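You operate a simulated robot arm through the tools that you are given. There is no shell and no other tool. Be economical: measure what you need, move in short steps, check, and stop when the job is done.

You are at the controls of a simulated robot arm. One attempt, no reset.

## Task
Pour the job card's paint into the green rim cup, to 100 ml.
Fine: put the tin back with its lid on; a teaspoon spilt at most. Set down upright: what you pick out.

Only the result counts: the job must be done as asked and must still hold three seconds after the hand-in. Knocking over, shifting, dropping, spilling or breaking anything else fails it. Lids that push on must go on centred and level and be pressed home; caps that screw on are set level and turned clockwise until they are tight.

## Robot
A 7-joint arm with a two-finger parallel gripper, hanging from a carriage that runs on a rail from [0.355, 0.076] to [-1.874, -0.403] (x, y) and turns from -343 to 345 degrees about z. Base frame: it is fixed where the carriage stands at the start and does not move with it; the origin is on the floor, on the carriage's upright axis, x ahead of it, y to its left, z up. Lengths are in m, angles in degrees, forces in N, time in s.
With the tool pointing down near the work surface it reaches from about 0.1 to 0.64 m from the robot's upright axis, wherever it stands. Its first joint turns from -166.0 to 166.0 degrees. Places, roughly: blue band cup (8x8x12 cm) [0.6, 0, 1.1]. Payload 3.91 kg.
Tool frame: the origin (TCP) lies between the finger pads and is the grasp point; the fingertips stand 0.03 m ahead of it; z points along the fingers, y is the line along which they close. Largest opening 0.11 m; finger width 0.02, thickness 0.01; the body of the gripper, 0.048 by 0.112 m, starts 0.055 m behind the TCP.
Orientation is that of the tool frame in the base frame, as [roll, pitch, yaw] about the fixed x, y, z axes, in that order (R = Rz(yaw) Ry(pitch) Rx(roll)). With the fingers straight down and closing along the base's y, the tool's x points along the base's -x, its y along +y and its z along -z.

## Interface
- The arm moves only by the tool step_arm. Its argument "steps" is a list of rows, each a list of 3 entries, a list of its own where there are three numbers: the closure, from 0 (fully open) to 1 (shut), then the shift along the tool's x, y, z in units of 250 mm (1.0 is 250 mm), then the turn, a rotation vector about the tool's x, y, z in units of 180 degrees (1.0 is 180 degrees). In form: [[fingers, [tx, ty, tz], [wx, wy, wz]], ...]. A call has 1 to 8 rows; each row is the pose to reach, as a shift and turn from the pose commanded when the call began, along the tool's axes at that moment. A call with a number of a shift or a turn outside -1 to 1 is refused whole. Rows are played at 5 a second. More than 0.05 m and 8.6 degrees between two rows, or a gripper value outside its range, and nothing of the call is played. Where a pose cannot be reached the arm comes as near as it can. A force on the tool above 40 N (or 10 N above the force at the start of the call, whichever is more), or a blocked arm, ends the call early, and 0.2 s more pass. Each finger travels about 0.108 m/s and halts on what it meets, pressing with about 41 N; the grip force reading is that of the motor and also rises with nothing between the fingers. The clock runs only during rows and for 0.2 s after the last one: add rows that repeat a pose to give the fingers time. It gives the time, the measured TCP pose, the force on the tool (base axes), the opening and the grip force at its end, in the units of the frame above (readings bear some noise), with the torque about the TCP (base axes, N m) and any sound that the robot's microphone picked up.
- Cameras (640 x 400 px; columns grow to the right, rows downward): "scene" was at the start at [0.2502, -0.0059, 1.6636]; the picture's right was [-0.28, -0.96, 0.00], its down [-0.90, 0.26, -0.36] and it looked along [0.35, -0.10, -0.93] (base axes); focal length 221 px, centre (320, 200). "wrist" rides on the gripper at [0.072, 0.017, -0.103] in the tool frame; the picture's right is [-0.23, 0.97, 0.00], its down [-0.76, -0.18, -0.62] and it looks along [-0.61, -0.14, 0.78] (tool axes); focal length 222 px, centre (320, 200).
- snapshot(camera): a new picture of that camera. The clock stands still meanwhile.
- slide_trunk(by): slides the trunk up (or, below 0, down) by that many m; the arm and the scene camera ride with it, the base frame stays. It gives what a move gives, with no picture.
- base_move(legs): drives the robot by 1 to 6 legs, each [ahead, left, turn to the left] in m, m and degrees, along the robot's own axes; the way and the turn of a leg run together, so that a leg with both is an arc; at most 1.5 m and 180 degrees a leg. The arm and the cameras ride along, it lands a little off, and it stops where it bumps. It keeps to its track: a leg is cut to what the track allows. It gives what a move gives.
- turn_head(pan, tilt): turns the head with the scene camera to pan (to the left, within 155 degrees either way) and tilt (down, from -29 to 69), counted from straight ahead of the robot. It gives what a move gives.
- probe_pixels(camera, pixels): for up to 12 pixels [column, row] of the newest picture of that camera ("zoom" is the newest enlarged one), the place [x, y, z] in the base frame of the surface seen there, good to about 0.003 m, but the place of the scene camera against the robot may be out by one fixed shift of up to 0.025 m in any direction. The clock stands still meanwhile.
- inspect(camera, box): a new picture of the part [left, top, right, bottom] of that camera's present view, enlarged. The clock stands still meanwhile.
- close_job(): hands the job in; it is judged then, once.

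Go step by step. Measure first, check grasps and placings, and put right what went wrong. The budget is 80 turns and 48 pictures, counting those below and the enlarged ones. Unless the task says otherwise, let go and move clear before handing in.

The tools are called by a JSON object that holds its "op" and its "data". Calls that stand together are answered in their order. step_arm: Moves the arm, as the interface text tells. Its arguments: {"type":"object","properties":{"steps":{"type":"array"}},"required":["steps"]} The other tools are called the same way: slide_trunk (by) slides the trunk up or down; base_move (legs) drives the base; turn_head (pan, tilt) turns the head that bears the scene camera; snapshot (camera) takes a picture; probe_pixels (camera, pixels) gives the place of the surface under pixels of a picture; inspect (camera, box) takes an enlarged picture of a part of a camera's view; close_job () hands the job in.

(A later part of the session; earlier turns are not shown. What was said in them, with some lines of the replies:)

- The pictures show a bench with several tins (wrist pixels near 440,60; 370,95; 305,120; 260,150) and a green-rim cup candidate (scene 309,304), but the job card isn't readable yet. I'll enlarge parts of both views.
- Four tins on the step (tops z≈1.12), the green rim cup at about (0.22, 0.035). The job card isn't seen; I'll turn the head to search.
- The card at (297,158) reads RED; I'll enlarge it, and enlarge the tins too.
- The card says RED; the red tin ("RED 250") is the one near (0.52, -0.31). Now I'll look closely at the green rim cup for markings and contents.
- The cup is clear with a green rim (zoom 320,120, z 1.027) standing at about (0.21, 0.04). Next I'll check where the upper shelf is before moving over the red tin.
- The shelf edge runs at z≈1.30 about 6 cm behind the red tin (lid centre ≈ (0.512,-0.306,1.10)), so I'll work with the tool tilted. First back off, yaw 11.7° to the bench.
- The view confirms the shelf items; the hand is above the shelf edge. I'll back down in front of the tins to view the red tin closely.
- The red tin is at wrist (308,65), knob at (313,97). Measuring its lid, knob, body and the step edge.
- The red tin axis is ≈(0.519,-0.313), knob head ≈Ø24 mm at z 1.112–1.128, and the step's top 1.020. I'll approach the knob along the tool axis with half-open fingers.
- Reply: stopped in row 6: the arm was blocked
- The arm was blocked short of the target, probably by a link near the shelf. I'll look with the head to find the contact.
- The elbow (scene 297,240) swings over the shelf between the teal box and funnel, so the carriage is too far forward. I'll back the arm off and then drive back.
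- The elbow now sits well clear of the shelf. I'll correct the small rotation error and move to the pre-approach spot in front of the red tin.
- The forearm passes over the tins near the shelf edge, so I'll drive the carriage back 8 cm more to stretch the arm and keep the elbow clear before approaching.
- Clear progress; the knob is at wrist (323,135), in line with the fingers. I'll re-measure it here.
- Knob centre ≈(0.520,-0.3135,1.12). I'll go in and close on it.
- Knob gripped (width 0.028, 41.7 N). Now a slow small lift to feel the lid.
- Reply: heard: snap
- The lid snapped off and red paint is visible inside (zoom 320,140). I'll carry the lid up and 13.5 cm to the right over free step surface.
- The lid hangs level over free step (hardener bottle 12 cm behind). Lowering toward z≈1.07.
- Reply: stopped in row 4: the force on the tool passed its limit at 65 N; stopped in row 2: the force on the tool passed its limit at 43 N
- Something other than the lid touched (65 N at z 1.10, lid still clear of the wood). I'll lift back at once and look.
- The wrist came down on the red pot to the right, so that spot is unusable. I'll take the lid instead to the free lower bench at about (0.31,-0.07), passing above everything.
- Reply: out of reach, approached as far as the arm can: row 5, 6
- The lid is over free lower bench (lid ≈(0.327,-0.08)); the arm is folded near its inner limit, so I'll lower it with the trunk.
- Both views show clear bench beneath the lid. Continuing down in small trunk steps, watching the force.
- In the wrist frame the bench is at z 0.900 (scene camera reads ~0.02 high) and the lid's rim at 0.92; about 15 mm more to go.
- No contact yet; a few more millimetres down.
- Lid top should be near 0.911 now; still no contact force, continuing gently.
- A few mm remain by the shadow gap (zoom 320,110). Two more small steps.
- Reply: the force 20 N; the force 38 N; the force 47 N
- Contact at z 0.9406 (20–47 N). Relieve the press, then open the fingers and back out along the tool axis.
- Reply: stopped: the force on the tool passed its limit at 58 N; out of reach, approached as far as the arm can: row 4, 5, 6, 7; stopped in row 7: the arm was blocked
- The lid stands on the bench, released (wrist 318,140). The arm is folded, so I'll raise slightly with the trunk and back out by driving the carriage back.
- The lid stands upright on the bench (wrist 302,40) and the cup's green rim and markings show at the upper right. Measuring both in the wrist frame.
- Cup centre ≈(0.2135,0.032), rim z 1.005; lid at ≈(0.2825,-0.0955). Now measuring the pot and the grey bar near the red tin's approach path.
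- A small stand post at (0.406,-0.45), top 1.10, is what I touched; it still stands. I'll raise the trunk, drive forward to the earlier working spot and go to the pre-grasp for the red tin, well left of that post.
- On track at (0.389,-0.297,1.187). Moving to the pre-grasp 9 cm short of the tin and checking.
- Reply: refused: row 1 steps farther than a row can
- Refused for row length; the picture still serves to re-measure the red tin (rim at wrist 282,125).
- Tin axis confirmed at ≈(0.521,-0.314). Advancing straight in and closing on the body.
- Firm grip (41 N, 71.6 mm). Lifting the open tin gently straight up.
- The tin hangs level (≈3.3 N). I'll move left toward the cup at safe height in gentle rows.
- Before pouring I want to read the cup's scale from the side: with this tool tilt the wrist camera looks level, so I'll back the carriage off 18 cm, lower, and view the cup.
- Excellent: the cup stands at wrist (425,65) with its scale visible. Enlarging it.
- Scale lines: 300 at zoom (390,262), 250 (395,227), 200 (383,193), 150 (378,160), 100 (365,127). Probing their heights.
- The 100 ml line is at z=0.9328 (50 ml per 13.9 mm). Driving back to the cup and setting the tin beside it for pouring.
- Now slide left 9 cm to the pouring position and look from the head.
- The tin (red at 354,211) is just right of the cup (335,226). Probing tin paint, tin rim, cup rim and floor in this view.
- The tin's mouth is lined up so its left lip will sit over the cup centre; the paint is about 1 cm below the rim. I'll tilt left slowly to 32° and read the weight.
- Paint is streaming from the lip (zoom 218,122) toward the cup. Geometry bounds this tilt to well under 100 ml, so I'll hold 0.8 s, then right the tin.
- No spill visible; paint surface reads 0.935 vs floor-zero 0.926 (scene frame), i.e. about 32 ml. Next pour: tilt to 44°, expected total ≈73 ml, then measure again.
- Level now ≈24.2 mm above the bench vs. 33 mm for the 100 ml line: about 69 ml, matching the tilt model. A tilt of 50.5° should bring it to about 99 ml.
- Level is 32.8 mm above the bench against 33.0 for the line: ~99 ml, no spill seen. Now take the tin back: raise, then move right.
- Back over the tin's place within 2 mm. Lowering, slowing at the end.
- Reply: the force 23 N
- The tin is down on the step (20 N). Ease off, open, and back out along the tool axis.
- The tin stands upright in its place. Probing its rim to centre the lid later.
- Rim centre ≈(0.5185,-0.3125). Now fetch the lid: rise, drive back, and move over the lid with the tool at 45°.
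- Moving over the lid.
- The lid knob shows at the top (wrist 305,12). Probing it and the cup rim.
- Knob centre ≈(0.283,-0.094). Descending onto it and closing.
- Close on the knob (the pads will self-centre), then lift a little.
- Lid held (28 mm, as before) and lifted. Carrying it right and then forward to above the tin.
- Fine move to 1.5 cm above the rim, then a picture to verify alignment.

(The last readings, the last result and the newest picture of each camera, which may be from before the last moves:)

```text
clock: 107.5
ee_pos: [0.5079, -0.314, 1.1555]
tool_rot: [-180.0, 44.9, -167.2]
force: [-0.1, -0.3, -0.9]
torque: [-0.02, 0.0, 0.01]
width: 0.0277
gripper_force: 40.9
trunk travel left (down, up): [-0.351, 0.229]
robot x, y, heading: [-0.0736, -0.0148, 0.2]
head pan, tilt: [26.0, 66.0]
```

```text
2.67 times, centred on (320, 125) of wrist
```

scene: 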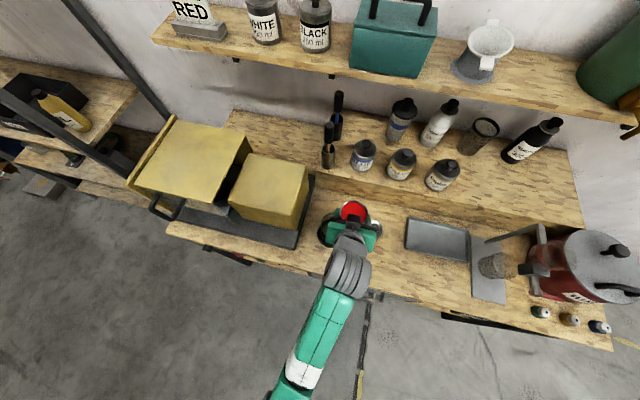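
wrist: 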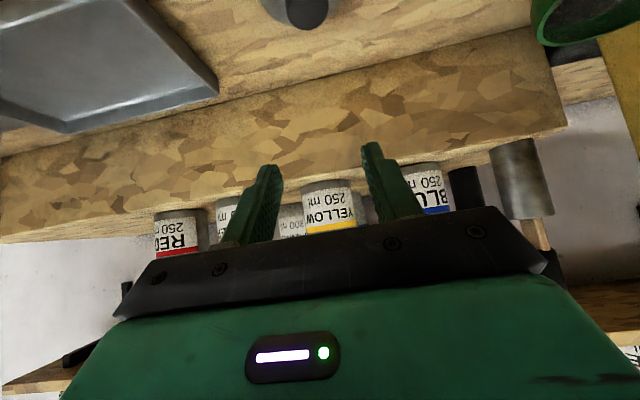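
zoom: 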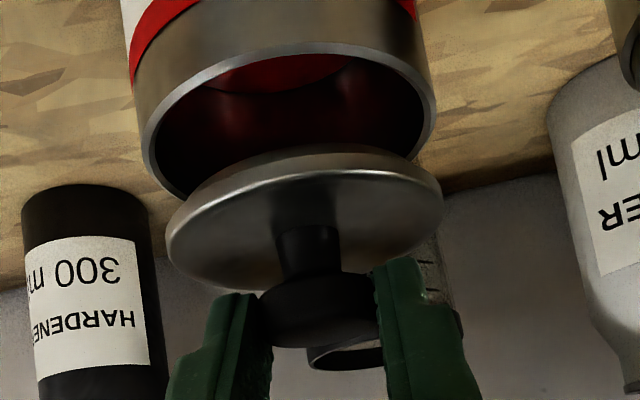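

Lid and tin rim are both visible; probing both to compare centres.

{"op": "probe_pixels", "data": {"camera": "zoom", "pixels": [[172, 250], [438, 205], [305, 178], [300, 210], [405, 250], [215, 280], [145, 130], [432, 95], [290, 47], [180, 185], [360, 55], [200, 65]]}}

```text
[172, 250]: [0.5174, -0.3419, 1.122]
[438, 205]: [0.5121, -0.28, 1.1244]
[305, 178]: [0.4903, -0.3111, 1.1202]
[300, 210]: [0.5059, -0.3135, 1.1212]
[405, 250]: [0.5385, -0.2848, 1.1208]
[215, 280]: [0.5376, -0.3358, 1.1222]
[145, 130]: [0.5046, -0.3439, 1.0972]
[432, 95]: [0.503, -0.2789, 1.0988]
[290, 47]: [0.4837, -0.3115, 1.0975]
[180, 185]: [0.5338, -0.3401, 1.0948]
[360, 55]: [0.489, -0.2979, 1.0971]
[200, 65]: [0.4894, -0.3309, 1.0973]
```

Lid centre ≈(0.520,-0.311), tin ≈(0.518,-0.3117). I'll correct 1.5 mm back and lower to just above contact, then press in small steps.

{"op": "step_arm", "data": {"steps": [[0.85, [0.004, -0.002, -0.004], [0, 0, 0]], [0.85, [0.018, -0.002, 0.01], [0, 0, 0]], [0.85, [0.032, -0.002, 0.024], [0, 0, 0]], [0.85, [0.044, -0.002, 0.036], [0, 0, 0]], [0.85, [0.044, -0.002, 0.036], [0, 0, 0]]]}}

{"op": "step_arm", "data": {"steps": [[0.85, [0.003, 0, 0.003], [0, 0, 0]], [0.85, [0.006, 0, 0.006], [0, 0, 0]], [0.85, [0.009, 0, 0.009], [0, 0, 0]], [0.85, [0.012, 0, 0.012], [0, 0, 0]], [0.85, [0.015, 0, 0.015], [0, 0, 0]], [0.85, [0.018, 0, 0.018], [0, 0, 0]]]}}

```text
clock: 108.7
ee_pos: [0.506, -0.314, 1.1398]
tool_rot: [-179.9, 45.0, -167.1]
force: [0.2, -0.5, -0.4]
torque: [0.03, -0.03, 0.02]
width: 0.0279
gripper_force: 41.4
trunk travel left (down, up): [-0.351, 0.229]
robot x, y, heading: [-0.0733, -0.0188, -0.0]
head pan, tilt: [26.0, 66.0]
```

```text
clock: 110.1
ee_pos: [0.5062, -0.317, 1.1365]
tool_rot: [-179.9, 45.1, -167.1]
force: [-4.3, 2.9, 14.6]
torque: [0.14, -0.05, 0.03]
width: 0.0281
gripper_force: 41.2
trunk travel left (down, up): [-0.351, 0.229]
robot x, y, heading: [-0.0778, -0.0149, 0.2]
head pan, tilt: [26.0, 66.0]
```

Contact with 14.6 N at z 1.1365. Pressing further in half-millimetre steps to get it home.

{"op": "step_arm", "data": {"steps": [[0.85, [0.003, 0, 0.003], [0, 0, 0]], [0.85, [0.006, 0, 0.006], [0, 0, 0]], [0.85, [0.009, 0, 0.009], [0, 0, 0]], [0.85, [0.012, 0, 0.012], [0, 0, 0]], [0.85, [0.015, 0, 0.015], [0, 0, 0]], [0.85, [0.018, 0, 0.018], [0, 0, 0]]]}}

```text
clock: 110.7
ee_pos: [0.5069, -0.3165, 1.1363]
tool_rot: [-179.6, 45.4, -166.9]
force: [-0.4, 1.0, 7.1]
torque: [-0.05, 0.06, -0.05]
width: 0.0278
gripper_force: 40.8
trunk travel left (down, up): [-0.351, 0.229]
robot x, y, heading: [-0.0768, -0.0136, -0.1]
head pan, tilt: [26.0, 66.0]
stopped in row 3: the force on the tool passed its limit at 42 N (the readings are from after the stop); the commanded pose is now the measured one
```

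42 N reached at z 1.1363, which matches the seated height within about 1 mm, but no snap was heard. I'll preload to ~35 N and then push further in the next call.

{"op": "step_arm", "data": {"steps": [[0.85, [0.003, 0, 0.003], [0, 0, 0]], [0.85, [0.005, 0, 0.005], [0, 0, 0]], [0.85, [0.006, 0, 0.006], [0, 0, 0]], [0.85, [0.006, 0, 0.006], [0, 0, 0]]]}}

{"op": "step_arm", "data": {"steps": [[0.85, [0.001, 0, 0.001], [0, 0, 0]], [0.85, [0.002, 0, 0.002], [0, 0, 0]], [0.85, [0.002, 0, 0.002], [0, 0, 0]]]}}

```text
clock: 111.6
ee_pos: [0.5073, -0.3161, 1.1362]
tool_rot: [-179.2, 45.8, -166.7]
force: [-2.0, -1.3, 6.2]
torque: [-0.11, 0.02, -0.06]
width: 0.0278
gripper_force: 41.4
trunk travel left (down, up): [-0.351, 0.229]
robot x, y, heading: [-0.0748, -0.0133, 0.1]
head pan, tilt: [26.0, 66.0]
stopped in row 4: the force on the tool passed its limit at 41 N (the readings are from after the stop); the commanded pose is now the measured one
```

```text
clock: 112.4
ee_pos: [0.5098, -0.3163, 1.136]
tool_rot: [-179.3, 45.7, -166.8]
force: [-5.5, 2.9, 19.4]
torque: [0.17, -0.07, 0.06]
width: 0.0279
gripper_force: 40.9
trunk travel left (down, up): [-0.351, 0.229]
robot x, y, heading: [-0.0784, -0.0206, -0.1]
head pan, tilt: [26.0, 66.0]
```

The height no longer changes under ~40 N. I'll use the last picture to check the lid against the rim.

{"op": "inspect", "data": {"camera": "wrist", "box": [240, 60, 400, 180]}}

{"op": "probe_pixels", "data": {"camera": "zoom", "pixels": [[220, 200], [400, 200], [310, 200], [310, 180], [310, 160], [310, 220], [250, 230], [370, 230], [310, 150], [200, 180], [420, 180], [310, 140]]}}

```text
3.33 times, centred on (320, 120) of wrist
```

zoom: 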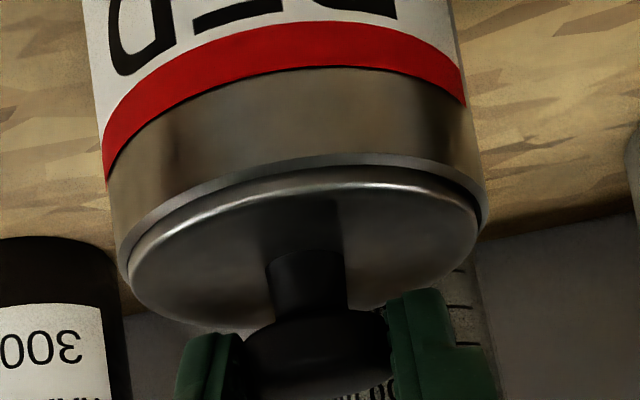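

```text
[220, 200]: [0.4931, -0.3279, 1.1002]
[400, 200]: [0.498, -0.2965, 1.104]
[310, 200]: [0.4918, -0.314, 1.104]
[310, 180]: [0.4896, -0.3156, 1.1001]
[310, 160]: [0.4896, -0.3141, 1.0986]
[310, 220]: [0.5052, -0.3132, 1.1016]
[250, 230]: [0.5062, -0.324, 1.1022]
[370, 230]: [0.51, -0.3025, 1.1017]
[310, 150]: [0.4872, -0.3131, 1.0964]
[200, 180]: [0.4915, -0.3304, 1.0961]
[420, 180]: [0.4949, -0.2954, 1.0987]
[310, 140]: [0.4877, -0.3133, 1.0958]
```

The lid sits centred and level (top 1.1022 left / 1.1017 right, the original height). To be sure it is home I'll raise the press force in increments and listen for a click.

{"op": "step_arm", "data": {"steps": [[0.85, [0.001, 0, 0.001], [0, 0, 0]], [0.85, [0.0017, 0, 0.0017], [0, 0, 0]], [0.85, [0.0017, 0, 0.0017], [0, 0, 0]]]}}

{"op": "step_arm", "data": {"steps": [[0.85, [0.0008, 0, 0.0008], [0, 0, 0]], [0.85, [0.0008, 0, 0.0008], [0, 0, 0]]]}}

{"op": "step_arm", "data": {"steps": [[0.85, [0.0008, 0, 0.0008], [0, 0, 0]], [0.85, [0.0008, 0, 0.0008], [0, 0, 0]]]}}

{"op": "step_arm", "data": {"steps": [[0.85, [0.0008, 0, 0.0008], [0, 0, 0]], [0.85, [0.0008, 0, 0.0008], [0, 0, 0]]]}}

```text
clock: 113.2
ee_pos: [0.5089, -0.3162, 1.1358]
tool_rot: [-179.2, 45.7, -166.9]
force: [-12.1, 3.9, 34.3]
torque: [0.17, -0.19, 0.07]
width: 0.028
gripper_force: 40.9
trunk travel left (down, up): [-0.351, 0.229]
robot x, y, heading: [-0.0772, -0.0198, 0.2]
head pan, tilt: [26.0, 66.0]
```

```text
clock: 113.8
ee_pos: [0.5098, -0.3171, 1.136]
tool_rot: [-179.2, 45.7, -166.7]
force: [-12.3, 5.0, 39.0]
torque: [0.29, -0.28, 0.1]
width: 0.0278
gripper_force: 41.0
trunk travel left (down, up): [-0.351, 0.229]
robot x, y, heading: [-0.0786, -0.0186, -0.1]
head pan, tilt: [26.0, 66.0]
```

```text
clock: 114.4
ee_pos: [0.5097, -0.3172, 1.1357]
tool_rot: [-179.2, 45.7, -166.7]
force: [-9.4, 2.7, 38.7]
torque: [0.21, -0.61, 0.06]
width: 0.0278
gripper_force: 41.1
trunk travel left (down, up): [-0.351, 0.229]
robot x, y, heading: [-0.0751, -0.0215, 0.2]
head pan, tilt: [26.0, 66.0]
```

```text
clock: 115.0
ee_pos: [0.5104, -0.3169, 1.1344]
tool_rot: [-179.1, 45.8, -166.7]
force: [-9.2, 5.2, 40.6]
torque: [0.29, -0.52, 0.13]
width: 0.0276
gripper_force: 40.8
trunk travel left (down, up): [-0.351, 0.229]
robot x, y, heading: [-0.0776, -0.0142, 0.1]
head pan, tilt: [26.0, 66.0]
```

Force saturates near 40 N with the lid at its original height. A gentle pull test will tell whether it is latched: I'll ease up 3.5 mm in tiny steps and read the force.

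{"op": "step_arm", "data": {"steps": [[0.85, [-0.003, 0, -0.003], [0, 0, 0]], [0.85, [-0.006, 0, -0.006], [0, 0, 0]], [0.85, [-0.006, 0, -0.006], [0, 0, 0]]]}}

{"op": "step_arm", "data": {"steps": [[0.85, [-0.0015, 0, -0.0015], [0, 0, 0]], [0.85, [-0.0015, 0, -0.0015], [0, 0, 0]]]}}

{"op": "step_arm", "data": {"steps": [[0.85, [-0.0015, 0, -0.0015], [0, 0, 0]], [0.85, [-0.0015, 0, -0.0015], [0, 0, 0]]]}}

```text
clock: 115.8
ee_pos: [0.51, -0.3176, 1.134]
tool_rot: [-179.4, 45.6, -167.0]
force: [7.5, -0.5, 14.8]
torque: [-0.01, -0.89, -0.06]
width: 0.0278
gripper_force: 41.2
trunk travel left (down, up): [-0.351, 0.229]
robot x, y, heading: [-0.0768, -0.0139, 0.3]
head pan, tilt: [26.0, 66.0]
```

```text
clock: 116.4
ee_pos: [0.5074, -0.317, 1.1343]
tool_rot: [-179.5, 45.5, -166.9]
force: [2.5, -1.4, 6.8]
torque: [-0.01, -0.32, -0.07]
width: 0.0279
gripper_force: 41.2
trunk travel left (down, up): [-0.351, 0.229]
robot x, y, heading: [-0.0768, -0.0159, 0.2]
head pan, tilt: [26.0, 66.0]
```

```text
clock: 117.0
ee_pos: [0.5056, -0.3159, 1.1351]
tool_rot: [-179.5, 45.4, -166.9]
force: [-0.2, 0.4, -0.7]
torque: [0.02, -0.01, 0.0]
width: 0.0278
gripper_force: 40.9
trunk travel left (down, up): [-0.351, 0.229]
robot x, y, heading: [-0.0764, -0.0155, 0.2]
head pan, tilt: [26.0, 66.0]
```

Force is now near zero. Two more half-millimetre steps up.

{"op": "step_arm", "data": {"steps": [[0.85, [-0.002, 0, -0.002], [0, 0, 0]], [0.85, [-0.002, 0, -0.002], [0, 0, 0]]]}}

{"op": "step_arm", "data": {"steps": [[0.85, [-0.002, 0, -0.002], [0, 0, 0]], [0.85, [-0.002, 0, -0.002], [0, 0, 0]]]}}

{"op": "step_arm", "data": {"steps": [[0.85, [-0.002, 0, -0.002], [0, 0, 0]], [0.85, [-0.002, 0, -0.002], [0, 0, 0]]]}}

```text
clock: 117.6
ee_pos: [0.5081, -0.3159, 1.1373]
tool_rot: [-179.5, 45.6, -166.9]
force: [0.2, 0.4, -0.2]
torque: [0.02, 0.0, 0.02]
width: 0.0278
gripper_force: 41.2
trunk travel left (down, up): [-0.351, 0.229]
robot x, y, heading: [-0.0742, -0.0153, 0.0]
head pan, tilt: [26.0, 66.0]
```

```text
clock: 118.2
ee_pos: [0.5078, -0.3148, 1.1372]
tool_rot: [-179.5, 45.6, -166.9]
force: [-0.1, -0.2, -0.5]
torque: [0.0, 0.02, -0.02]
width: 0.028
gripper_force: 41.0
trunk travel left (down, up): [-0.351, 0.229]
robot x, y, heading: [-0.0784, -0.0163, 0.2]
head pan, tilt: [26.0, 66.0]
```

```text
clock: 118.8
ee_pos: [0.5067, -0.3154, 1.1373]
tool_rot: [-179.5, 45.5, -166.9]
force: [-0.1, -0.7, -1.1]
torque: [-0.02, 0.02, 0.04]
width: 0.0279
gripper_force: 40.6
trunk travel left (down, up): [-0.351, 0.229]
robot x, y, heading: [-0.0782, -0.0172, 0.2]
head pan, tilt: [26.0, 66.0]
```

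The lid lifts freely, so it isn't latched; the grip slipped near 40 N. Plan: re-level it, set it on the rim, release, then press on the knob top with closed fingers, where nothing can slip.

{"op": "step_arm", "data": {"steps": [[0.85, [0, 0, 0], [-0.0022, 0.0033, 0]], [0.85, [0.003, 0, 0.003], [-0.0022, 0.0033, 0]], [0.85, [0.006, 0, 0.006], [-0.0022, 0.0033, 0]], [0.85, [0.007, 0, 0.007], [-0.0022, 0.0033, 0]], [0.85, [0.007, 0, 0.007], [-0.0022, 0.0033, 0]]]}}

```text
clock: 120.0
ee_pos: [0.5075, -0.3151, 1.1357]
tool_rot: [-179.9, 45.1, -166.9]
force: [-1.4, -0.2, 3.5]
torque: [0.02, -0.07, -0.01]
width: 0.0279
gripper_force: 41.2
trunk travel left (down, up): [-0.351, 0.229]
robot x, y, heading: [-0.0753, -0.015, 0.1]
head pan, tilt: [26.0, 66.0]
```

Light contact (3.5 N), level. Release the knob and back out along the tool axis.

{"op": "step_arm", "data": {"steps": [[0.75, [0, 0, 0], [0, 0, 0]], [0.65, [0, 0, 0], [0, 0, 0]], [0.5, [0, 0, 0], [0, 0, 0]], [0.5, [0, 0, 0], [0, 0, 0]], [0.5, [0, 0, -0.08], [0, 0, 0]], [0.5, [0, 0, -0.18], [0, 0, 0]], [0.5, [0, 0, -0.28], [0, 0, 0]], [0.5, [0, 0, -0.28], [0, 0, 0]]]}}

{"op": "step_arm", "data": {"steps": [[0.7, [0, 0, 0], [0, 0.03, 0]], [0.85, [0, 0, 0], [0, 0.06, 0]], [1, [0, 0, 0], [0, 0.09, 0]], [1, [0, 0, 0], [0, 0.111, 0]], [1, [0, 0, 0], [0, 0.111, 0]]]}}

```text
clock: 121.8
ee_pos: [0.4581, -0.3256, 1.1844]
tool_rot: [-179.9, 44.9, -167.0]
force: [-0.1, 0.0, -0.1]
torque: [0.02, -0.04, 0.03]
width: 0.0548
gripper_force: 0.1
trunk travel left (down, up): [-0.351, 0.229]
robot x, y, heading: [-0.0797, -0.0134, 0.3]
head pan, tilt: [26.0, 66.0]
heard: snap
```

```text
clock: 123.0
ee_pos: [0.4603, -0.3256, 1.1863]
tool_rot: [-179.9, 24.9, -166.9]
force: [0.3, -0.4, 0.5]
torque: [-0.03, 0.01, 0.0]
width: 0.0
gripper_force: 38.0
trunk travel left (down, up): [-0.351, 0.229]
robot x, y, heading: [-0.0754, -0.0153, 0.2]
head pan, tilt: [26.0, 66.0]
```

A snap sounded just as I let go, so the lid latched on seating. I'll confirm with a press on the knob top with closed fingers.

{"op": "step_arm", "data": {"steps": [[1, [-0.1, 0, 0.058], [0, 0, 0]], [1, [-0.195, 0, 0.114], [0, 0, 0]], [1, [-0.195, 0, 0.114], [0, 0, 0]]]}}

```text
clock: 123.8
ee_pos: [0.5153, -0.3151, 1.1838]
tool_rot: [-179.8, 25.1, -166.9]
force: [1.2, -0.4, 0.1]
torque: [0.01, 0.0, 0.05]
width: 0.0002
gripper_force: 37.7
trunk travel left (down, up): [-0.351, 0.229]
robot x, y, heading: [-0.0744, -0.0168, 0.1]
head pan, tilt: [26.0, 66.0]
```

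Lowering to just above the knob, then in 1 mm steps until contact.

{"op": "step_arm", "data": {"steps": [[1, [0.01, 0.01, 0.02], [0, 0, 0]], [1, [0.02, 0.01, 0.043], [0, 0, 0]], [1, [0.03, 0.01, 0.065], [0, 0, 0]], [1, [0.03, 0.01, 0.065], [0, 0, 0]]]}}

{"op": "step_arm", "data": {"steps": [[1, [0.0017, 0, 0.0036], [0, 0, 0]], [1, [0.0034, 0, 0.0072], [0, 0, 0]], [1, [0.0051, 0, 0.0109], [0, 0, 0]], [1, [0.0068, 0, 0.0145], [0, 0, 0]], [1, [0.0085, 0, 0.0181], [0, 0, 0]], [1, [0.0102, 0, 0.0217], [0, 0, 0]]]}}

```text
clock: 124.8
ee_pos: [0.5151, -0.3114, 1.1625]
tool_rot: [-179.9, 25.0, -167.0]
force: [0.2, -1.0, 0.2]
torque: [-0.03, 0.0, 0.01]
width: 0.0
gripper_force: 37.6
trunk travel left (down, up): [-0.351, 0.229]
robot x, y, heading: [-0.0763, -0.0156, 0.3]
head pan, tilt: [26.0, 66.0]
```

```text
clock: 126.2
ee_pos: [0.5138, -0.3123, 1.158]
tool_rot: [-179.8, 24.9, -166.9]
force: [-3.8, 0.0, 8.0]
torque: [0.02, 0.09, -0.04]
width: 0.0
gripper_force: 38.0
trunk travel left (down, up): [-0.351, 0.229]
robot x, y, heading: [-0.079, -0.019, -0.0]
head pan, tilt: [26.0, 66.0]
```

Contact at z 1.158, giving knob top ≈1.1266, the original height. Pressing on to ~35–40 N to be sure.

{"op": "step_arm", "data": {"steps": [[1, [0.0017, 0, 0.0036], [0, 0, 0]], [1, [0.0025, 0, 0.0054], [0, 0, 0]], [1, [0.0034, 0, 0.0072], [0, 0, 0]], [1, [0.0034, 0, 0.0072], [0, 0, 0]]]}}

```text
clock: 127.4
ee_pos: [0.515, -0.3122, 1.1571]
tool_rot: [-179.6, 25.3, -166.8]
force: [-3.7, 1.6, 10.1]
torque: [0.06, 0.12, 0.02]
width: 0.0001
gripper_force: 37.5
trunk travel left (down, up): [-0.351, 0.229]
robot x, y, heading: [-0.0763, -0.0162, 0.5]
head pan, tilt: [26.0, 66.0]
stopped in row 4: the force on the tool passed its limit at 41 N (the readings are from after the stop); the commanded pose is now the measured one
```

It held firm at 41 N with no movement, so the lid is home. Retracting straight up and back, clear of everything.

{"op": "step_arm", "data": {"steps": [[1, [-0.02, 0, -0.04], [0, 0, 0]], [1, [-0.05, 0, -0.11], [0, 0, 0]], [1, [0.05, 0, -0.16], [0, 0, 0]], [1, [0.17, 0, -0.22], [0, 0, 0]], [1, [0.3, 0, -0.28], [0, 0, 0]], [1, [0.3, 0, -0.28], [0, 0, 0]]]}}

```text
clock: 128.8
ee_pos: [0.4201, -0.3339, 1.1877]
tool_rot: [-179.8, 25.1, -166.9]
force: [-0.5, -0.3, -0.4]
torque: [-0.04, 0.03, -0.03]
width: 0.0
gripper_force: 38.0
trunk travel left (down, up): [-0.351, 0.229]
robot x, y, heading: [-0.0744, -0.0207, 0.0]
head pan, tilt: [26.0, 66.0]
```

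The arm is clear and no further contact forces show. Handing in.

{"op": "close_job", "data": {}}

```text
The job is handed in.
```

I poured about 99 ml of red paint, the colour on the job card, into the green rim cup. The red tin is back in its place with its lid on.

- **Pour:** the paint surface measured 32.8 mm above the bench, against 33.0 mm for the 100 ml line. I saw no spill in the pictures.
- **Lid:** it snapped as I let go and then held firm under about 41 N. I had no pictures left by then, so this rests on the snap, the force readings and the knob being back at its original height.
- **Contact:** while looking for a place to set the lid down, the hand touched the small stand by the red pot, with forces up to 65 N. It still looked upright afterwards, but I could not check whether it shifted slightly.
- **Shelf:** earlier the arm was blocked during its first approach, with the elbow over the shelf between the teal box and the funnel. I saw nothing displaced there, but did not measure it.
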